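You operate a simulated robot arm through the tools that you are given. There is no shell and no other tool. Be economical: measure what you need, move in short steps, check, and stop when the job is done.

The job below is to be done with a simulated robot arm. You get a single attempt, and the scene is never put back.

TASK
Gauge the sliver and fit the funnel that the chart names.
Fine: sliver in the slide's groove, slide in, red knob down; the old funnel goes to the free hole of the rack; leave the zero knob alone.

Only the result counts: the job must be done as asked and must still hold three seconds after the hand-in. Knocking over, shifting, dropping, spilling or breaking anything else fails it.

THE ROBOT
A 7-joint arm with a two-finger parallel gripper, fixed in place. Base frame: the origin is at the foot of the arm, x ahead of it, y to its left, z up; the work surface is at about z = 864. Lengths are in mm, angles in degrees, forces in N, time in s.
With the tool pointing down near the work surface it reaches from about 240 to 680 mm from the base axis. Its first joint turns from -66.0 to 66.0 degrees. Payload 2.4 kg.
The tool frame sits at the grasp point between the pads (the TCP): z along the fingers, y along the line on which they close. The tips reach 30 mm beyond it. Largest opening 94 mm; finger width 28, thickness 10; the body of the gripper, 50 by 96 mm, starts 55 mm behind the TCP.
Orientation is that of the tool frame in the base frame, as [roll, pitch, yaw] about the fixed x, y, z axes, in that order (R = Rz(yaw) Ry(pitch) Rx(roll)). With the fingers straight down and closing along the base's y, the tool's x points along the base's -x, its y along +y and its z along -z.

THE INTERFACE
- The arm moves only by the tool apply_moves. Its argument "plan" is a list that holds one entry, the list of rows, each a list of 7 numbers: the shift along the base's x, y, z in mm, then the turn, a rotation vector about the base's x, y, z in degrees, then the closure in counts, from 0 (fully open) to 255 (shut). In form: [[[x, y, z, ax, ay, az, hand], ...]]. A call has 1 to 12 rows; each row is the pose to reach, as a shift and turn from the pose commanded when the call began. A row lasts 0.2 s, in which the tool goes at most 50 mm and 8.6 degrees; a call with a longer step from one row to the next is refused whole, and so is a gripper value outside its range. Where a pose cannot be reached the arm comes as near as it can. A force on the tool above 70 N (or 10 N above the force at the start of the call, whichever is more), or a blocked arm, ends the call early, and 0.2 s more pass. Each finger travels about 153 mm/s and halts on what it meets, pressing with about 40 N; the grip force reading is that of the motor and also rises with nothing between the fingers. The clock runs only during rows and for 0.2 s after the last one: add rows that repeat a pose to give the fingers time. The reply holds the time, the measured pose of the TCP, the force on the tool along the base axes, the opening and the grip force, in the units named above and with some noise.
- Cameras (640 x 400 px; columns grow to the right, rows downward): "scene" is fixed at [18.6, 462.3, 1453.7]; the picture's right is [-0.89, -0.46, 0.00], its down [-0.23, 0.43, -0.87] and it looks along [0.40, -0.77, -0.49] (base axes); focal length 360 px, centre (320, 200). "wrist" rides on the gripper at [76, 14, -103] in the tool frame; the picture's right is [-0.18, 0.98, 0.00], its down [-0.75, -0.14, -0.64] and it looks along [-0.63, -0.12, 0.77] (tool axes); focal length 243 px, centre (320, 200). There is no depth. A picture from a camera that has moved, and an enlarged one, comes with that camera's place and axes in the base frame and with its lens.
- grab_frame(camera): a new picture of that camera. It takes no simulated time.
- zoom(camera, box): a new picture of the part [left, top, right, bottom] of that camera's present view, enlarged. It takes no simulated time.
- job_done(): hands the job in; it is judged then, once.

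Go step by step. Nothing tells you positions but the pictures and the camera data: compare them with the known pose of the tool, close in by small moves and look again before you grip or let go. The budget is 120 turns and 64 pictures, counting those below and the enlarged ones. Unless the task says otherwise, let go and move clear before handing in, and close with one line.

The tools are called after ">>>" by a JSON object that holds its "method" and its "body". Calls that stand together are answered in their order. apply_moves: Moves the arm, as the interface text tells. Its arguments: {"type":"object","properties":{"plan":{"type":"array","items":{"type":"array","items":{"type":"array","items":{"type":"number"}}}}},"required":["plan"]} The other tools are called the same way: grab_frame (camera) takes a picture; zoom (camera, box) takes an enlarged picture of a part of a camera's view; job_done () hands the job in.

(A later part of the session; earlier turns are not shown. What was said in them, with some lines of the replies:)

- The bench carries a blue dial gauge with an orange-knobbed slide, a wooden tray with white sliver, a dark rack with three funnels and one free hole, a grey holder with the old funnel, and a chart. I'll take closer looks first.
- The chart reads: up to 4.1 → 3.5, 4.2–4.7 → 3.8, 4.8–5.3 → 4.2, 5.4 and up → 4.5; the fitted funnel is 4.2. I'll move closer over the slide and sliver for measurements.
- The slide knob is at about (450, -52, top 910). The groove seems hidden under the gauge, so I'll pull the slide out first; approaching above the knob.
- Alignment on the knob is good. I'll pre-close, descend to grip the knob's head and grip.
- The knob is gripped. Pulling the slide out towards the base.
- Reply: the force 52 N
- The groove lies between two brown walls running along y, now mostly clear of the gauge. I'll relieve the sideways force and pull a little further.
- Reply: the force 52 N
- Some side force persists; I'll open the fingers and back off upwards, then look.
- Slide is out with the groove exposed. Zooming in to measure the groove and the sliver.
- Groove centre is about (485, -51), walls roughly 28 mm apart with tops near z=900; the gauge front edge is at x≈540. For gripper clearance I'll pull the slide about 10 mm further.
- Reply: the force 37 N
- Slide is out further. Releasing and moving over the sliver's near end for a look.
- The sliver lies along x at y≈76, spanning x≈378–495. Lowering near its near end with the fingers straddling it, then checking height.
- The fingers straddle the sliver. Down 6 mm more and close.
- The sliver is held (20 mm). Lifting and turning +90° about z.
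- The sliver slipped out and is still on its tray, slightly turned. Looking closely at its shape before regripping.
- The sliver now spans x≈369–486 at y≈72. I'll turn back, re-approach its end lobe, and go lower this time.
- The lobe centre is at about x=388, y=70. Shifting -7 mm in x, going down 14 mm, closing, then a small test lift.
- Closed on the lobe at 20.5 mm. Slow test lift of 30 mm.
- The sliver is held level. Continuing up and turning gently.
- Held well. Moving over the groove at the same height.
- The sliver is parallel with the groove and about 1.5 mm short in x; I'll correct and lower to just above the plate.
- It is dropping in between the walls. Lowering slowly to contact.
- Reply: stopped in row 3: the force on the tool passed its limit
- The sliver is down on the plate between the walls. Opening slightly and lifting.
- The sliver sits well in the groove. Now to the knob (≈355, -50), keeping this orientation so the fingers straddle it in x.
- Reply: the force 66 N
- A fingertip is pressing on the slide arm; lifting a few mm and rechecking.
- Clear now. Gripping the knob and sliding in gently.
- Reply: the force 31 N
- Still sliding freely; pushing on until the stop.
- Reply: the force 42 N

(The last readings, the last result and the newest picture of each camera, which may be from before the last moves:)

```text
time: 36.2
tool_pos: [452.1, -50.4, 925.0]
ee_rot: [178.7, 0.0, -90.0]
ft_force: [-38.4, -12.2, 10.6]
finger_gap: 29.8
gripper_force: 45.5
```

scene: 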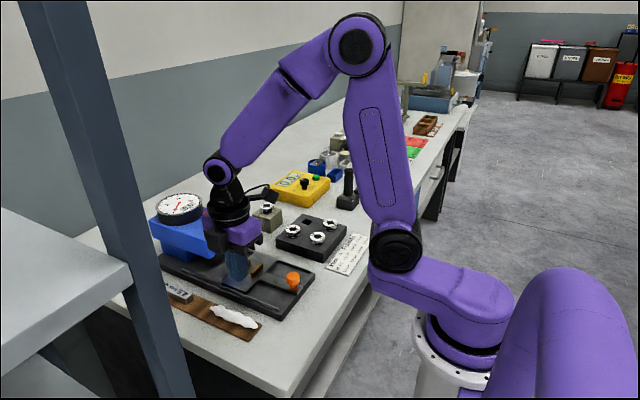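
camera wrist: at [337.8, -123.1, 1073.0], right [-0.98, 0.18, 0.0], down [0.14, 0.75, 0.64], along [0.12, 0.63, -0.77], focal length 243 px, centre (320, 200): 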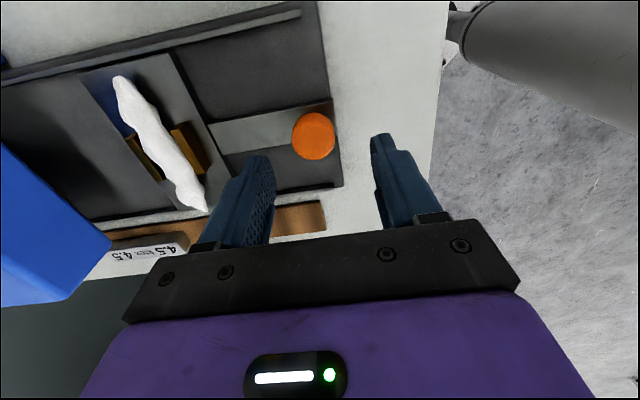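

The slide is at its stop (x≈452, as originally). Releasing and rising, then over to the red knob at about (569, -50, top 1014).

>>> {"method": "apply_moves", "body": {"plan": [[[-6, 0, 0, 0, 0, 0, 220], [-6, 0, 0, 0, 0, 0, 140], [-6, 0, 0, 0, 0, 0, 130], [-6, 0, 45, 0, 0, 0, 130], [-6, 0, 95, 0, 0, 0, 160], [-6, 0, 145, 0, 0, 0, 210], [-6, 0, 170, 0, 0, 0, 255]]]}}

>>> {"method": "grab_frame", "body": {"camera": "wrist"}}

>>> {"method": "zoom", "body": {"camera": "scene", "box": [140, 180, 300, 300]}}

```text
time: 37.8
tool_pos: [455.9, -49.2, 1095.1]
ee_rot: [-180.0, -0.1, -90.0]
ft_force: [-1.4, 0.4, 0.6]
finger_gap: 0.0
gripper_force: 33.2
```

```text
20 pictures are left
camera wrist: at [441.1, -125.9, 1197.1], right [-0.98, 0.18, 0.0], down [0.14, 0.75, 0.64], along [0.12, 0.63, -0.77], focal length 243 px, centre (320, 200)
```

wrist: 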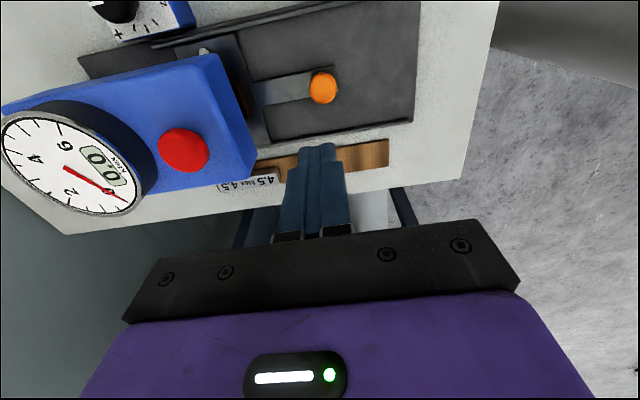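

```text
3.33 times, centred on (220, 240) of scene
camera zoom: at [18.6, 462.3, 1453.7], right [-0.89, -0.46, 0.0], down [-0.23, 0.43, -0.87], along [0.4, -0.77, -0.49], focal length 1202 px, centre (653, 67)
```

zoom: 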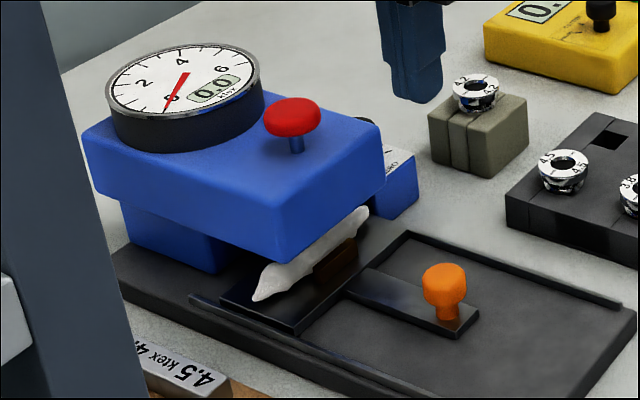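

Red knob confirmed at (570, -50). Moving over it with closed fingers and pressing down step by step.

>>> {"method": "apply_moves", "body": {"plan": [[[30, 0, 0, 0, 0, 0, 255], [70, 0, 0, 0, 0, 0, 255], [113, -1, 0, 0, 0, 0, 255], [113, -1, -20, 0, 0, 0, 255], [113, -1, -40, 0, 0, 0, 255], [113, -1, -48, 0, 0, 0, 255], [113, -1, -53, 0, 0, 0, 255], [113, -1, -57, 0, 0, 0, 255]]]}}

>>> {"method": "zoom", "body": {"camera": "scene", "box": [140, 160, 300, 280]}}

```text
time: 39.6
tool_pos: [566.0, -52.6, 1043.4]
ee_rot: [-179.6, -0.1, -90.1]
ft_force: [-17.5, -0.3, 49.9]
finger_gap: 0.1
gripper_force: 33.5
```

```text
3.33 times, centred on (220, 220) of scene
camera zoom: at [17.1, 462.4, 1453.7], right [-0.89, -0.46, 0.0], down [-0.23, 0.43, -0.87], along [0.41, -0.77, -0.49], focal length 1202 px, centre (653, 133)
```

zoom: 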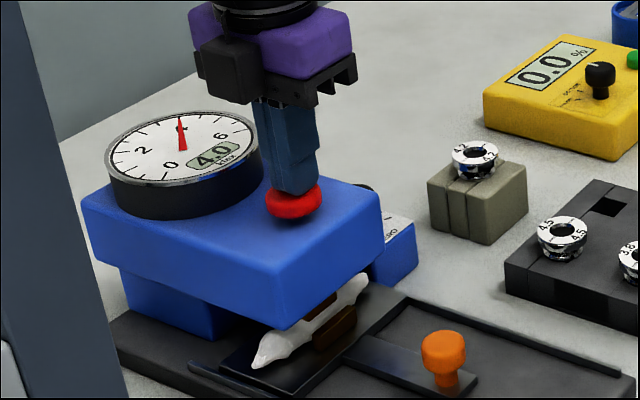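

The knob is going down and the dial reads about 4.0. Pressing a little further to confirm it is fully down.

>>> {"method": "apply_moves", "body": {"plan": [[[2, 0, -2, 0, 0, 0, 255], [2, 0, -4, 0, 0, 0, 255], [2, 0, -4, 0, 0, 0, 255], [2, 0, -4, 0, 0, 0, 255]]]}}

>>> {"method": "zoom", "body": {"camera": "scene", "box": [155, 180, 235, 230]}}

```text
time: 40.1
tool_pos: [569.4, -52.7, 1044.1]
ee_rot: [-179.7, -0.2, -90.0]
ft_force: [-5.8, -0.3, 15.0]
finger_gap: 0.0
gripper_force: 32.9
stopped in row 2: the force on the tool passed its limit (the readings are from after the stop); the commanded pose is now the measured one
```

```text
8.00 times, centred on (195, 205) of scene
camera zoom: at [18.2, 462.4, 1453.7], right [-0.89, -0.46, 0.0], down [-0.23, 0.43, -0.87], along [0.4, -0.77, -0.49], focal length 2884 px, centre (1320, 160)
```

zoom: 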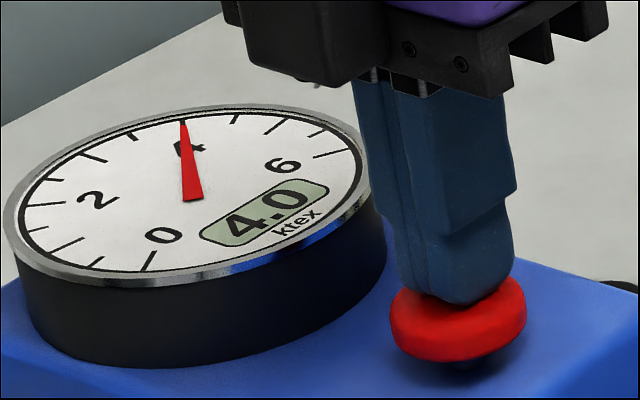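

Firmly at the bottom: 4.0 ktex, so the chart names the 3.5 mm funnel. Lifting off the knob.

>>> {"method": "apply_moves", "body": {"plan": [[[0, 0, 15, 0, 0, 0, 255], [-20, 0, 50, 0, 0, 0, 200], [-45, -15, 80, 0, 0, 0, 150], [-70, -50, 80, 0, 0, 0, 110], [-70, -90, 70, 0, 0, 0, 110], [-70, -125, 50, 0, 0, 0, 110]]]}}

>>> {"method": "grab_frame", "body": {"camera": "wrist"}}

>>> {"method": "zoom", "body": {"camera": "scene", "box": [140, 180, 360, 320]}}

```text
time: 41.5
tool_pos: [498.9, -178.7, 1092.8]
ee_rot: [-179.7, -0.3, -90.1]
ft_force: [0.6, -0.4, -0.6]
finger_gap: 53.5
gripper_force: 0.1
```

```text
16 pictures are left
camera wrist: at [484.7, -255.0, 1195.6], right [-0.98, 0.18, 0.0], down [0.14, 0.76, 0.64], along [0.12, 0.63, -0.77], focal length 243 px, centre (320, 200)
```

wrist: 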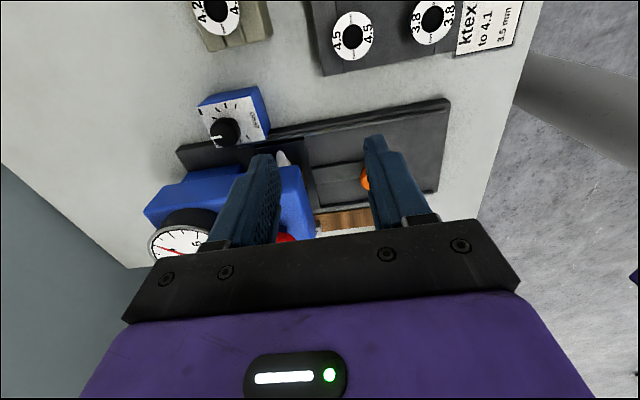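

```text
2.86 times, centred on (250, 250) of scene
camera zoom: at [18.6, 462.3, 1453.7], right [-0.89, -0.46, 0.0], down [-0.23, 0.43, -0.87], along [0.4, -0.77, -0.49], focal length 1030 px, centre (520, 57)
```

zoom: 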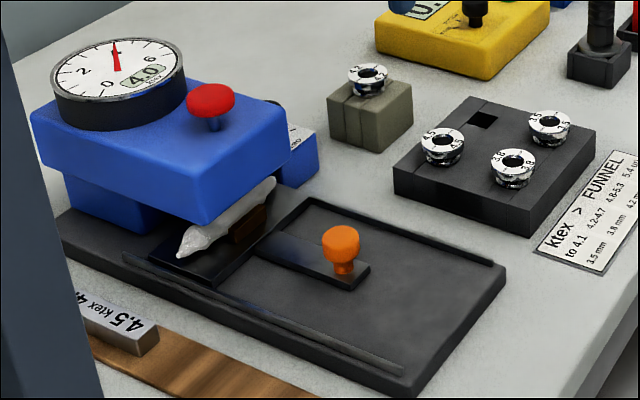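

The reading stays at 4.0 and the knob sprang back by itself. Funnels: old 4.2 at ≈(572,-264,926), 3.5 at ≈(384,-296,908), free hole ≈(458,-294). Going above the old funnel.

>>> {"method": "apply_moves", "body": {"plan": [[[24, -29, -20, 0, 0, 0, 110], [49, -57, -50, 0, 0, 0, 100], [73, -85.5, -80, 0, 0, 0, 90], [73, -85.5, -105, 0, 0, 0, 90]]]}}

>>> {"method": "grab_frame", "body": {"camera": "wrist"}}

```text
time: 42.5
tool_pos: [574.7, -260.9, 989.5]
ee_rot: [-179.7, -0.2, -90.0]
ft_force: [0.6, 0.5, 0.1]
finger_gap: 60.8
gripper_force: 0.1
```

```text
14 pictures are left
camera wrist: at [559.6, -336.5, 1090.9], right [-0.98, 0.18, -0.01], down [0.14, 0.76, 0.64], along [0.12, 0.63, -0.77], focal length 243 px, centre (320, 200)
```

wrist: 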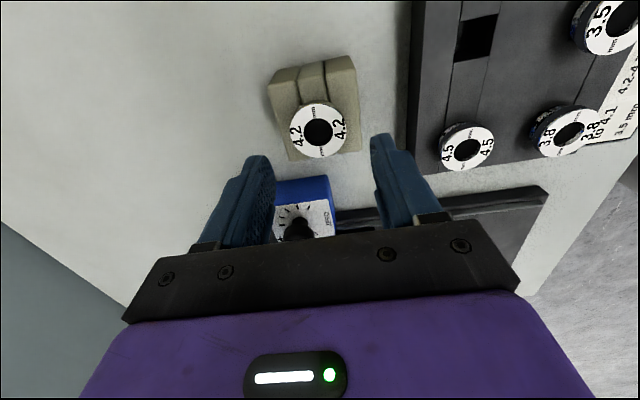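

Funnel centre (575, -265). Adjusting, descending to its rim and gripping.

>>> {"method": "apply_moves", "body": {"plan": [[[0.5, -4, -15, 0, 0, 0, 90], [0.5, -4, -35, 0, 0, 0, 90], [0.5, -4, -46, 0, 0, 0, 90], [0.5, -4, -46, 0, 0, 0, 255], [0.5, -4, -46, 0, 0, 0, 255]]]}}

>>> {"method": "zoom", "body": {"camera": "scene", "box": [230, 180, 310, 240]}}

```text
time: 43.7
tool_pos: [575.6, -265.7, 942.2]
ee_rot: [-179.7, -0.1, -90.0]
ft_force: [0.3, 0.0, -0.1]
finger_gap: 38.7
gripper_force: 40.2
```

```text
6.67 times, centred on (270, 210) of scene
camera zoom: at [18.6, 462.3, 1453.7], right [-0.89, -0.46, 0.0], down [-0.23, 0.43, -0.87], along [0.4, -0.77, -0.49], focal length 2404 px, centre (653, 133)
```

zoom: 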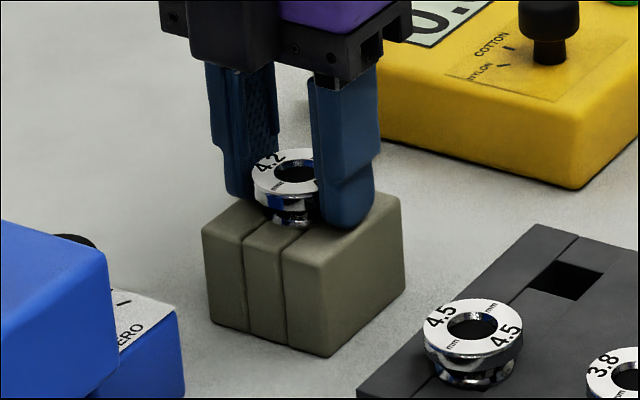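

Gripped at 39 mm. Lifting straight up and carrying to above the free hole.

>>> {"method": "apply_moves", "body": {"plan": [[[0, 0, 8, 0, 0, 0, 255], [0, 0, 25, 0, 0, 0, 255], [0, 0, 50, 0, 0, 0, 255], [0, 0, 75, 0, 0, 0, 255], [-10, -3, 80, 0, 0, 0, 255], [-34, -9, 80, 0, 0, 0, 255], [-60, -16, 80, 0, 0, 0, 255], [-86, -23, 80, 0, 0, 0, 255], [-107, -29, 80, 0, 0, 0, 255], [-115.5, -31, 75, 0, 0, 0, 255], [-115.5, -31, 60, 0, 0, 0, 255]]]}}

>>> {"method": "grab_frame", "body": {"camera": "wrist"}}

>>> {"method": "zoom", "body": {"camera": "scene", "box": [250, 170, 350, 250]}}

```text
time: 46.1
tool_pos: [455.4, -298.1, 1000.4]
ee_rot: [-179.8, -0.2, -90.0]
ft_force: [0.6, 0.0, -1.0]
finger_gap: 38.6
gripper_force: 40.1
```

```text
12 pictures are left
camera wrist: at [440.9, -373.6, 1102.7], right [-0.98, 0.18, 0.0], down [0.14, 0.76, 0.64], along [0.12, 0.63, -0.77], focal length 243 px, centre (320, 200)
```

wrist: 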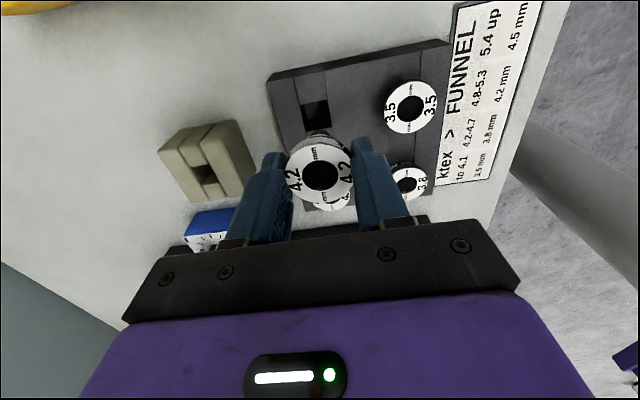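

```text
5.00 times, centred on (300, 210) of scene
camera zoom: at [18.6, 462.3, 1453.7], right [-0.89, -0.46, 0.0], down [-0.23, 0.43, -0.87], along [0.4, -0.77, -0.49], focal length 1803 px, centre (420, 150)
```

zoom: 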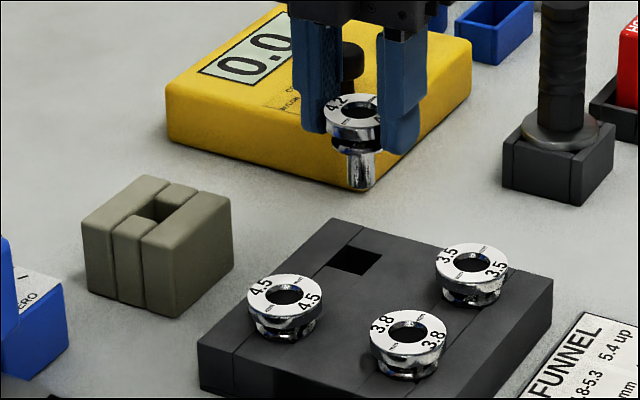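

The stem must be centred on the hole; my estimates say about +3 mm in x. Shifting and lowering to just above the rack, then checking closely.

>>> {"method": "apply_moves", "body": {"plan": [[[3, -1, -12, 0, 0, 0, 255], [3, -1, -26, 0, 0, 0, 255], [3, -1, -34, 0, 0, 0, 255], [3, -1, -34, 0, 0, 0, 255]]]}}

>>> {"method": "zoom", "body": {"camera": "scene", "box": [290, 185, 350, 240]}}

>>> {"method": "zoom", "body": {"camera": "wrist", "box": [240, 60, 440, 220]}}

```text
time: 47.1
tool_pos: [459.8, -298.9, 965.5]
ee_rot: [-179.8, -0.2, -90.0]
ft_force: [0.0, 0.1, -0.9]
finger_gap: 38.6
gripper_force: 40.1
```

```text
7.27 times, centred on (320, 212) of scene
camera zoom: at [18.6, 462.3, 1453.7], right [-0.89, -0.46, 0.0], down [-0.23, 0.43, -0.87], along [0.4, -0.77, -0.49], focal length 2622 px, centre (320, 109)
```

zoom: 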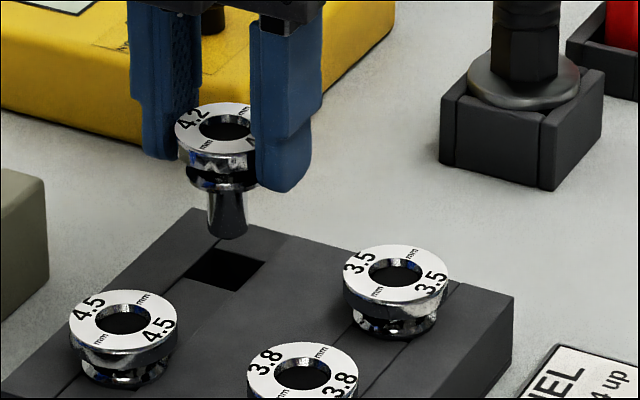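

```text
2.50 times, centred on (340, 140) of wrist
camera zoom: at [445.0, -374.7, 1067.8], right [-0.98, 0.18, 0.0], down [0.14, 0.76, 0.64], along [0.12, 0.63, -0.77], focal length 606 px, centre (270, 350)
```

zoom: 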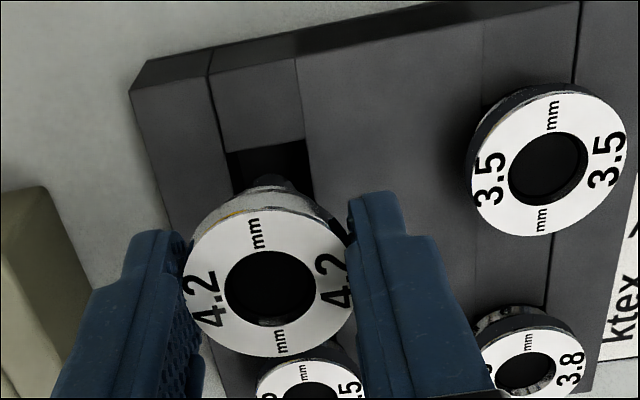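

Stem and hole are nearly aligned (needs about -0.5 mm x, +1.8 mm y). Lowering in.

>>> {"method": "apply_moves", "body": {"plan": [[[-0.5, 1.8, -4, 0, 0, 0, 255], [-0.5, 1.8, -12, 0, 0, 0, 255], [-0.5, 1.8, -20, 0, 0, 0, 255], [-0.5, 1.8, -28, 0, 0, 0, 255], [-0.5, 1.8, -34, 0, 0, 0, 255], [-0.5, 1.8, -38, 0, 0, 0, 255]]]}}

>>> {"method": "zoom", "body": {"camera": "scene", "box": [280, 185, 360, 250]}}

```text
time: 48.5
tool_pos: [459.4, -297.2, 926.8]
ee_rot: [-179.7, -0.2, -90.1]
ft_force: [-0.9, -1.0, -2.1]
finger_gap: 38.4
gripper_force: 39.9
```

```text
6.15 times, centred on (320, 218) of scene
camera zoom: at [18.6, 462.3, 1453.7], right [-0.89, -0.46, 0.0], down [-0.23, 0.43, -0.87], along [0.4, -0.77, -0.49], focal length 2219 px, centre (320, 92)
```

zoom: 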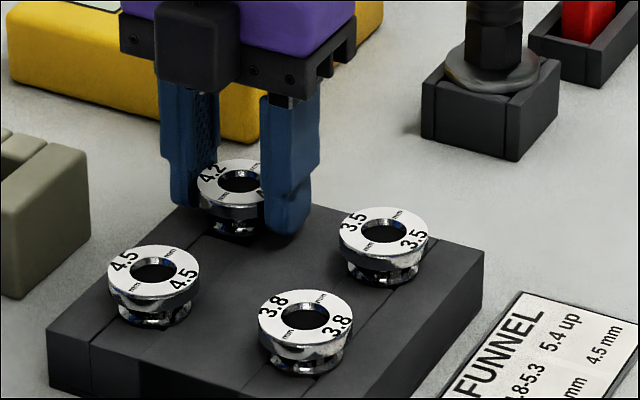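

It is inside the hole, nearly seated. Lowering the last millimetres to contact, then releasing.

>>> {"method": "apply_moves", "body": {"plan": [[[0, 0, -1, 0, 0, 0, 255], [0, 0, -2, 0, 0, 0, 255], [0, 0, -3, 0, 0, 0, 255], [0, 0, -3, 0, 0, 0, 255]]]}}

```text
time: 49.5
tool_pos: [459.7, -297.7, 923.6]
ee_rot: [-179.8, -0.2, -90.0]
ft_force: [-0.7, 0.2, -1.0]
finger_gap: 38.7
gripper_force: 40.0
```

>>> {"method": "apply_moves", "body": {"plan": [[[0, 0, -1, 0, 0, 0, 255], [0, 0, -2, 0, 0, 0, 255], [0, 0, -2.5, 0, 0, 0, 255]]]}}

```text
time: 50.3
tool_pos: [460.7, -297.3, 923.7]
ee_rot: [-179.7, -0.2, -90.0]
ft_force: [-5.6, 4.2, 22.0]
finger_gap: 38.6
gripper_force: 40.1
```

Contact, so it is seated (TCP 923.5). Releasing, rising, and moving over the 3.5 funnel.

>>> {"method": "apply_moves", "body": {"plan": [[[0, 0, 1, 0, 0, 0, 220], [0, 0, 1.5, 0, 0, 0, 120], [0, 0, 1.5, 0, 0, 0, 90], [0, 0, 20, 0, 0, 0, 90], [0, 0, 60, 0, 0, 0, 90], [-38, 0, 65, 0, 0, 0, 90], [-75, 0, 60, 0, 0, 0, 90]]]}}

>>> {"method": "grab_frame", "body": {"camera": "wrist"}}

```text
time: 51.9
tool_pos: [384.7, -294.9, 979.1]
ee_rot: [-179.8, -0.2, -89.9]
ft_force: [0.9, -0.3, 0.4]
finger_gap: 60.9
gripper_force: 0.1
```

```text
7 pictures are left
camera wrist: at [369.5, -370.4, 1082.4], right [-0.98, 0.18, 0.0], down [0.14, 0.76, 0.64], along [0.12, 0.63, -0.77], focal length 243 px, centre (320, 200)
```

wrist: 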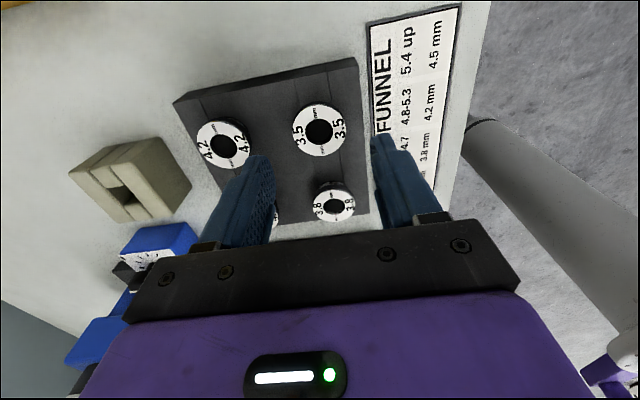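

The old 4.2 sits in the rack. I'm centred over the 3.5 funnel; descending and gripping.

>>> {"method": "apply_moves", "body": {"plan": [[[-0.3, -0.3, -15, 0, 0, 0, 90], [-0.3, -0.3, -40, 0, 0, 0, 90], [-0.3, -0.3, -54.8, 0, 0, 0, 90], [-0.3, -0.3, -54.8, 0, 0, 0, 255], [-0.3, -0.3, -54.8, 0, 0, 0, 255]]]}}

```text
time: 53.1
tool_pos: [385.9, -295.7, 929.1]
ee_rot: [-179.8, -0.3, -90.0]
ft_force: [-2.0, 0.4, 5.3]
finger_gap: 38.6
gripper_force: 39.4
```

>>> {"method": "zoom", "body": {"camera": "scene", "box": [300, 190, 370, 250]}}

```text
6.67 times, centred on (335, 220) of scene
camera zoom: at [18.5, 462.4, 1453.7], right [-0.89, -0.46, 0.0], down [-0.23, 0.43, -0.87], along [0.4, -0.77, -0.49], focal length 2404 px, centre (220, 67)
```

zoom: 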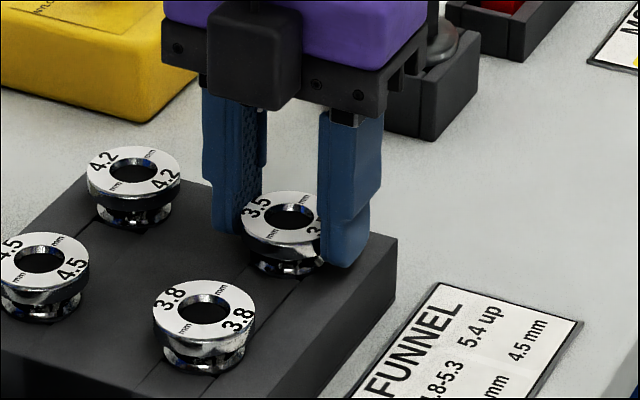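

Gripped and seated square. Lifting and carrying to above the holder.

>>> {"method": "apply_moves", "body": {"plan": [[[0, 0, 8, 0, 0, 0, 255], [0, 0, 30, 0, 0, 0, 255], [0, 0, 60, 0, 0, 0, 255], [8, 1, 80, 0, 0, 0, 255], [35, 5, 80, 0, 0, 0, 255], [70, 11, 80, 0, 0, 0, 255], [105, 17, 80, 0, 0, 0, 255], [140, 22, 80, 0, 0, 0, 255], [170, 27, 80, 0, 0, 0, 255], [186, 29.5, 77, 0, 0, 0, 255], [190.5, 30.3, 70, 0, 0, 0, 255], [190.5, 30.3, 60, 0, 0, 0, 255]]]}}

>>> {"method": "zoom", "body": {"camera": "wrist", "box": [220, 60, 420, 240]}}

>>> {"method": "zoom", "body": {"camera": "scene", "box": [230, 170, 310, 240]}}

```text
time: 55.7
tool_pos: [574.8, -266.5, 989.8]
ee_rot: [-179.8, -0.3, -90.0]
ft_force: [-0.1, -1.1, 0.0]
finger_gap: 38.7
gripper_force: 39.7
```

```text
2.22 times, centred on (320, 150) of wrist
camera zoom: at [560.1, -342.0, 1091.7], right [-0.98, 0.18, 0.0], down [0.14, 0.76, 0.64], along [0.12, 0.63, -0.77], focal length 539 px, centre (320, 311)
```

zoom: 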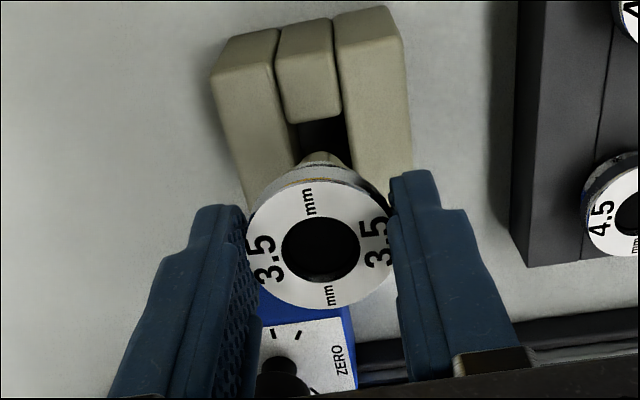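

```text
5.71 times, centred on (270, 205) of scene
camera zoom: at [18.6, 462.3, 1453.7], right [-0.89, -0.46, 0.0], down [-0.23, 0.43, -0.87], along [0.4, -0.77, -0.49], focal length 2060 px, centre (606, 171)
```

zoom: 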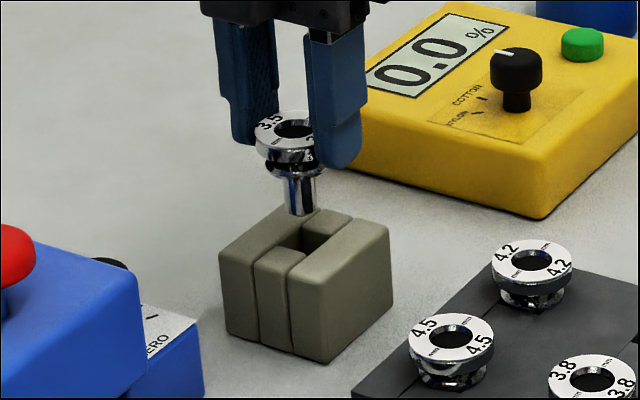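

Alignment with the holder's hole looks right within a millimetre or so; nudging +1.1 mm in y and lowering.

>>> {"method": "apply_moves", "body": {"plan": [[[0.2, 1.1, -5, 0, 0, 0, 255], [0.2, 1.1, -14, 0, 0, 0, 255], [0.2, 1.1, -23, 0, 0, 0, 255], [0.2, 1.1, -32, 0, 0, 0, 255], [0.2, 1.1, -40, 0, 0, 0, 255], [0.2, 1.1, -43, 0, 0, 0, 255]]]}}

>>> {"method": "zoom", "body": {"camera": "scene", "box": [230, 170, 310, 240]}}

```text
time: 57.1
tool_pos: [576.2, -264.8, 946.5]
ee_rot: [-179.6, -0.3, -90.1]
ft_force: [-1.9, -2.1, 11.2]
finger_gap: 38.5
gripper_force: 39.8
```

```text
5.71 times, centred on (270, 205) of scene
camera zoom: at [18.3, 462.3, 1453.7], right [-0.89, -0.46, 0.0], down [-0.23, 0.43, -0.87], along [0.4, -0.77, -0.49], focal length 2060 px, centre (606, 171)
```

zoom: 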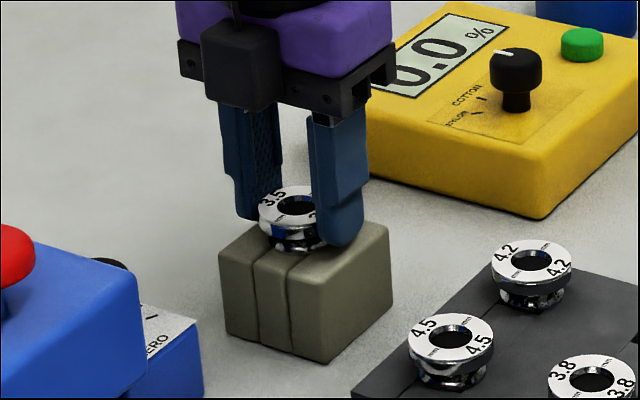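

It's in the hole and just touching down. One more millimetre to confirm seating.

>>> {"method": "apply_moves", "body": {"plan": [[[0, 0, -1, 0, 0, 0, 255], [0, 0, -1, 0, 0, 0, 255]]]}}

```text
time: 57.7
tool_pos: [574.2, -263.8, 946.5]
ee_rot: [-179.6, -0.3, -90.1]
ft_force: [-5.8, 0.0, 26.3]
finger_gap: 38.8
gripper_force: 40.3
```

Seated (contact rises to 26 N). Releasing and moving clear upwards.

>>> {"method": "apply_moves", "body": {"plan": [[[0, 0, 1, 0, 0, 0, 220], [0, 0, 1.5, 0, 0, 0, 120], [0, 0, 1.5, 0, 0, 0, 90], [0, 0, 20, 0, 0, 0, 90], [0, 0, 60, 0, 0, 0, 90], [-20, -20, 100, 0, 0, 0, 90], [-60, -50, 130, 0, 0, 0, 90]]]}}

>>> {"method": "grab_frame", "body": {"camera": "scene"}}

>>> {"method": "zoom", "body": {"camera": "scene", "box": [150, 180, 350, 310]}}

```text
refused: row 7 steps farther than a row can; nothing moved
```

```text
2 pictures are left
```

scene: 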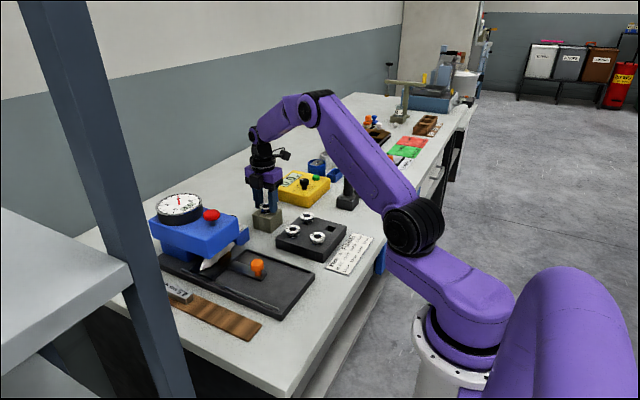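

```text
3.08 times, centred on (250, 245) of scene
camera zoom: at [18.0, 462.6, 1453.6], right [-0.89, -0.46, 0.0], down [-0.23, 0.43, -0.87], along [0.4, -0.77, -0.49], focal length 1109 px, centre (535, 62)
```

zoom: 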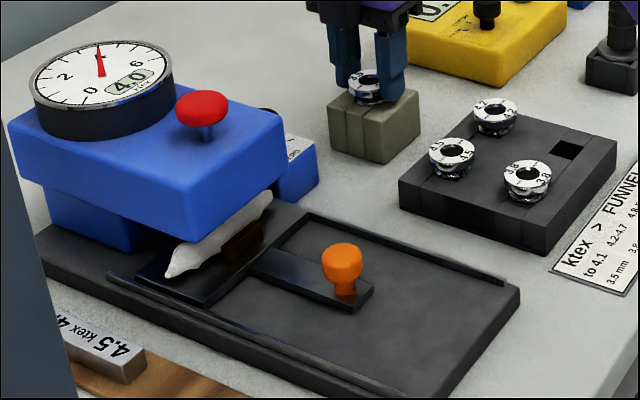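

The last move was refused because one step was too long. Everything else looks right, so I'll release with shorter steps.

>>> {"method": "apply_moves", "body": {"plan": [[[0, 0, 1, 0, 0, 0, 220], [0, 0, 1.5, 0, 0, 0, 120], [0, 0, 1.5, 0, 0, 0, 90], [0, 0, 20, 0, 0, 0, 90], [0, 0, 60, 0, 0, 0, 90], [0, 0, 100, 0, 0, 0, 90], [-25, -20, 125, 0, 0, 0, 90], [-55, -45, 145, 0, 0, 0, 90]]]}}

>>> {"method": "zoom", "body": {"camera": "scene", "box": [150, 180, 350, 310]}}

```text
time: 59.5
tool_pos: [517.1, -313.8, 1090.4]
ee_rot: [-179.8, -0.3, -89.9]
ft_force: [-0.1, 0.2, 0.2]
finger_gap: 60.9
gripper_force: 0.0
```

```text
3.08 times, centred on (250, 245) of scene
camera zoom: at [18.6, 462.4, 1453.7], right [-0.89, -0.46, 0.0], down [-0.23, 0.43, -0.87], along [0.4, -0.77, -0.49], focal length 1109 px, centre (535, 62)
```

zoom: 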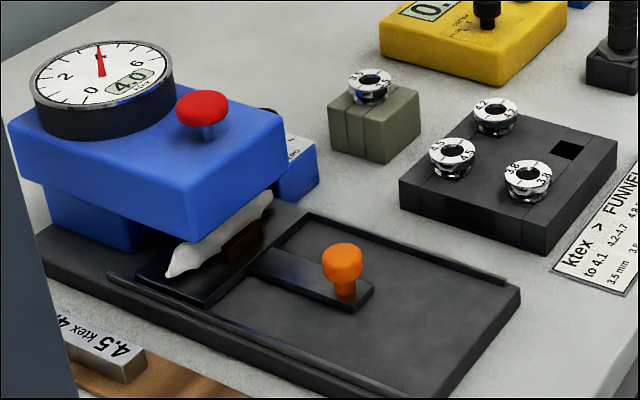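

The 3.5 funnel is upright in the holder, the 4.2 is in the rack, the gauge holds 4.0, and the arm is clear. Handing in.

>>> {"method": "job_done", "body": {}}

```text
The job is handed in.
```

I gauged the sliver at 4.0 ktex, fitted the 3.5 mm funnel the chart names for that, and put the old 4.2 mm funnel in the rack's free hole; the zero knob was not touched.
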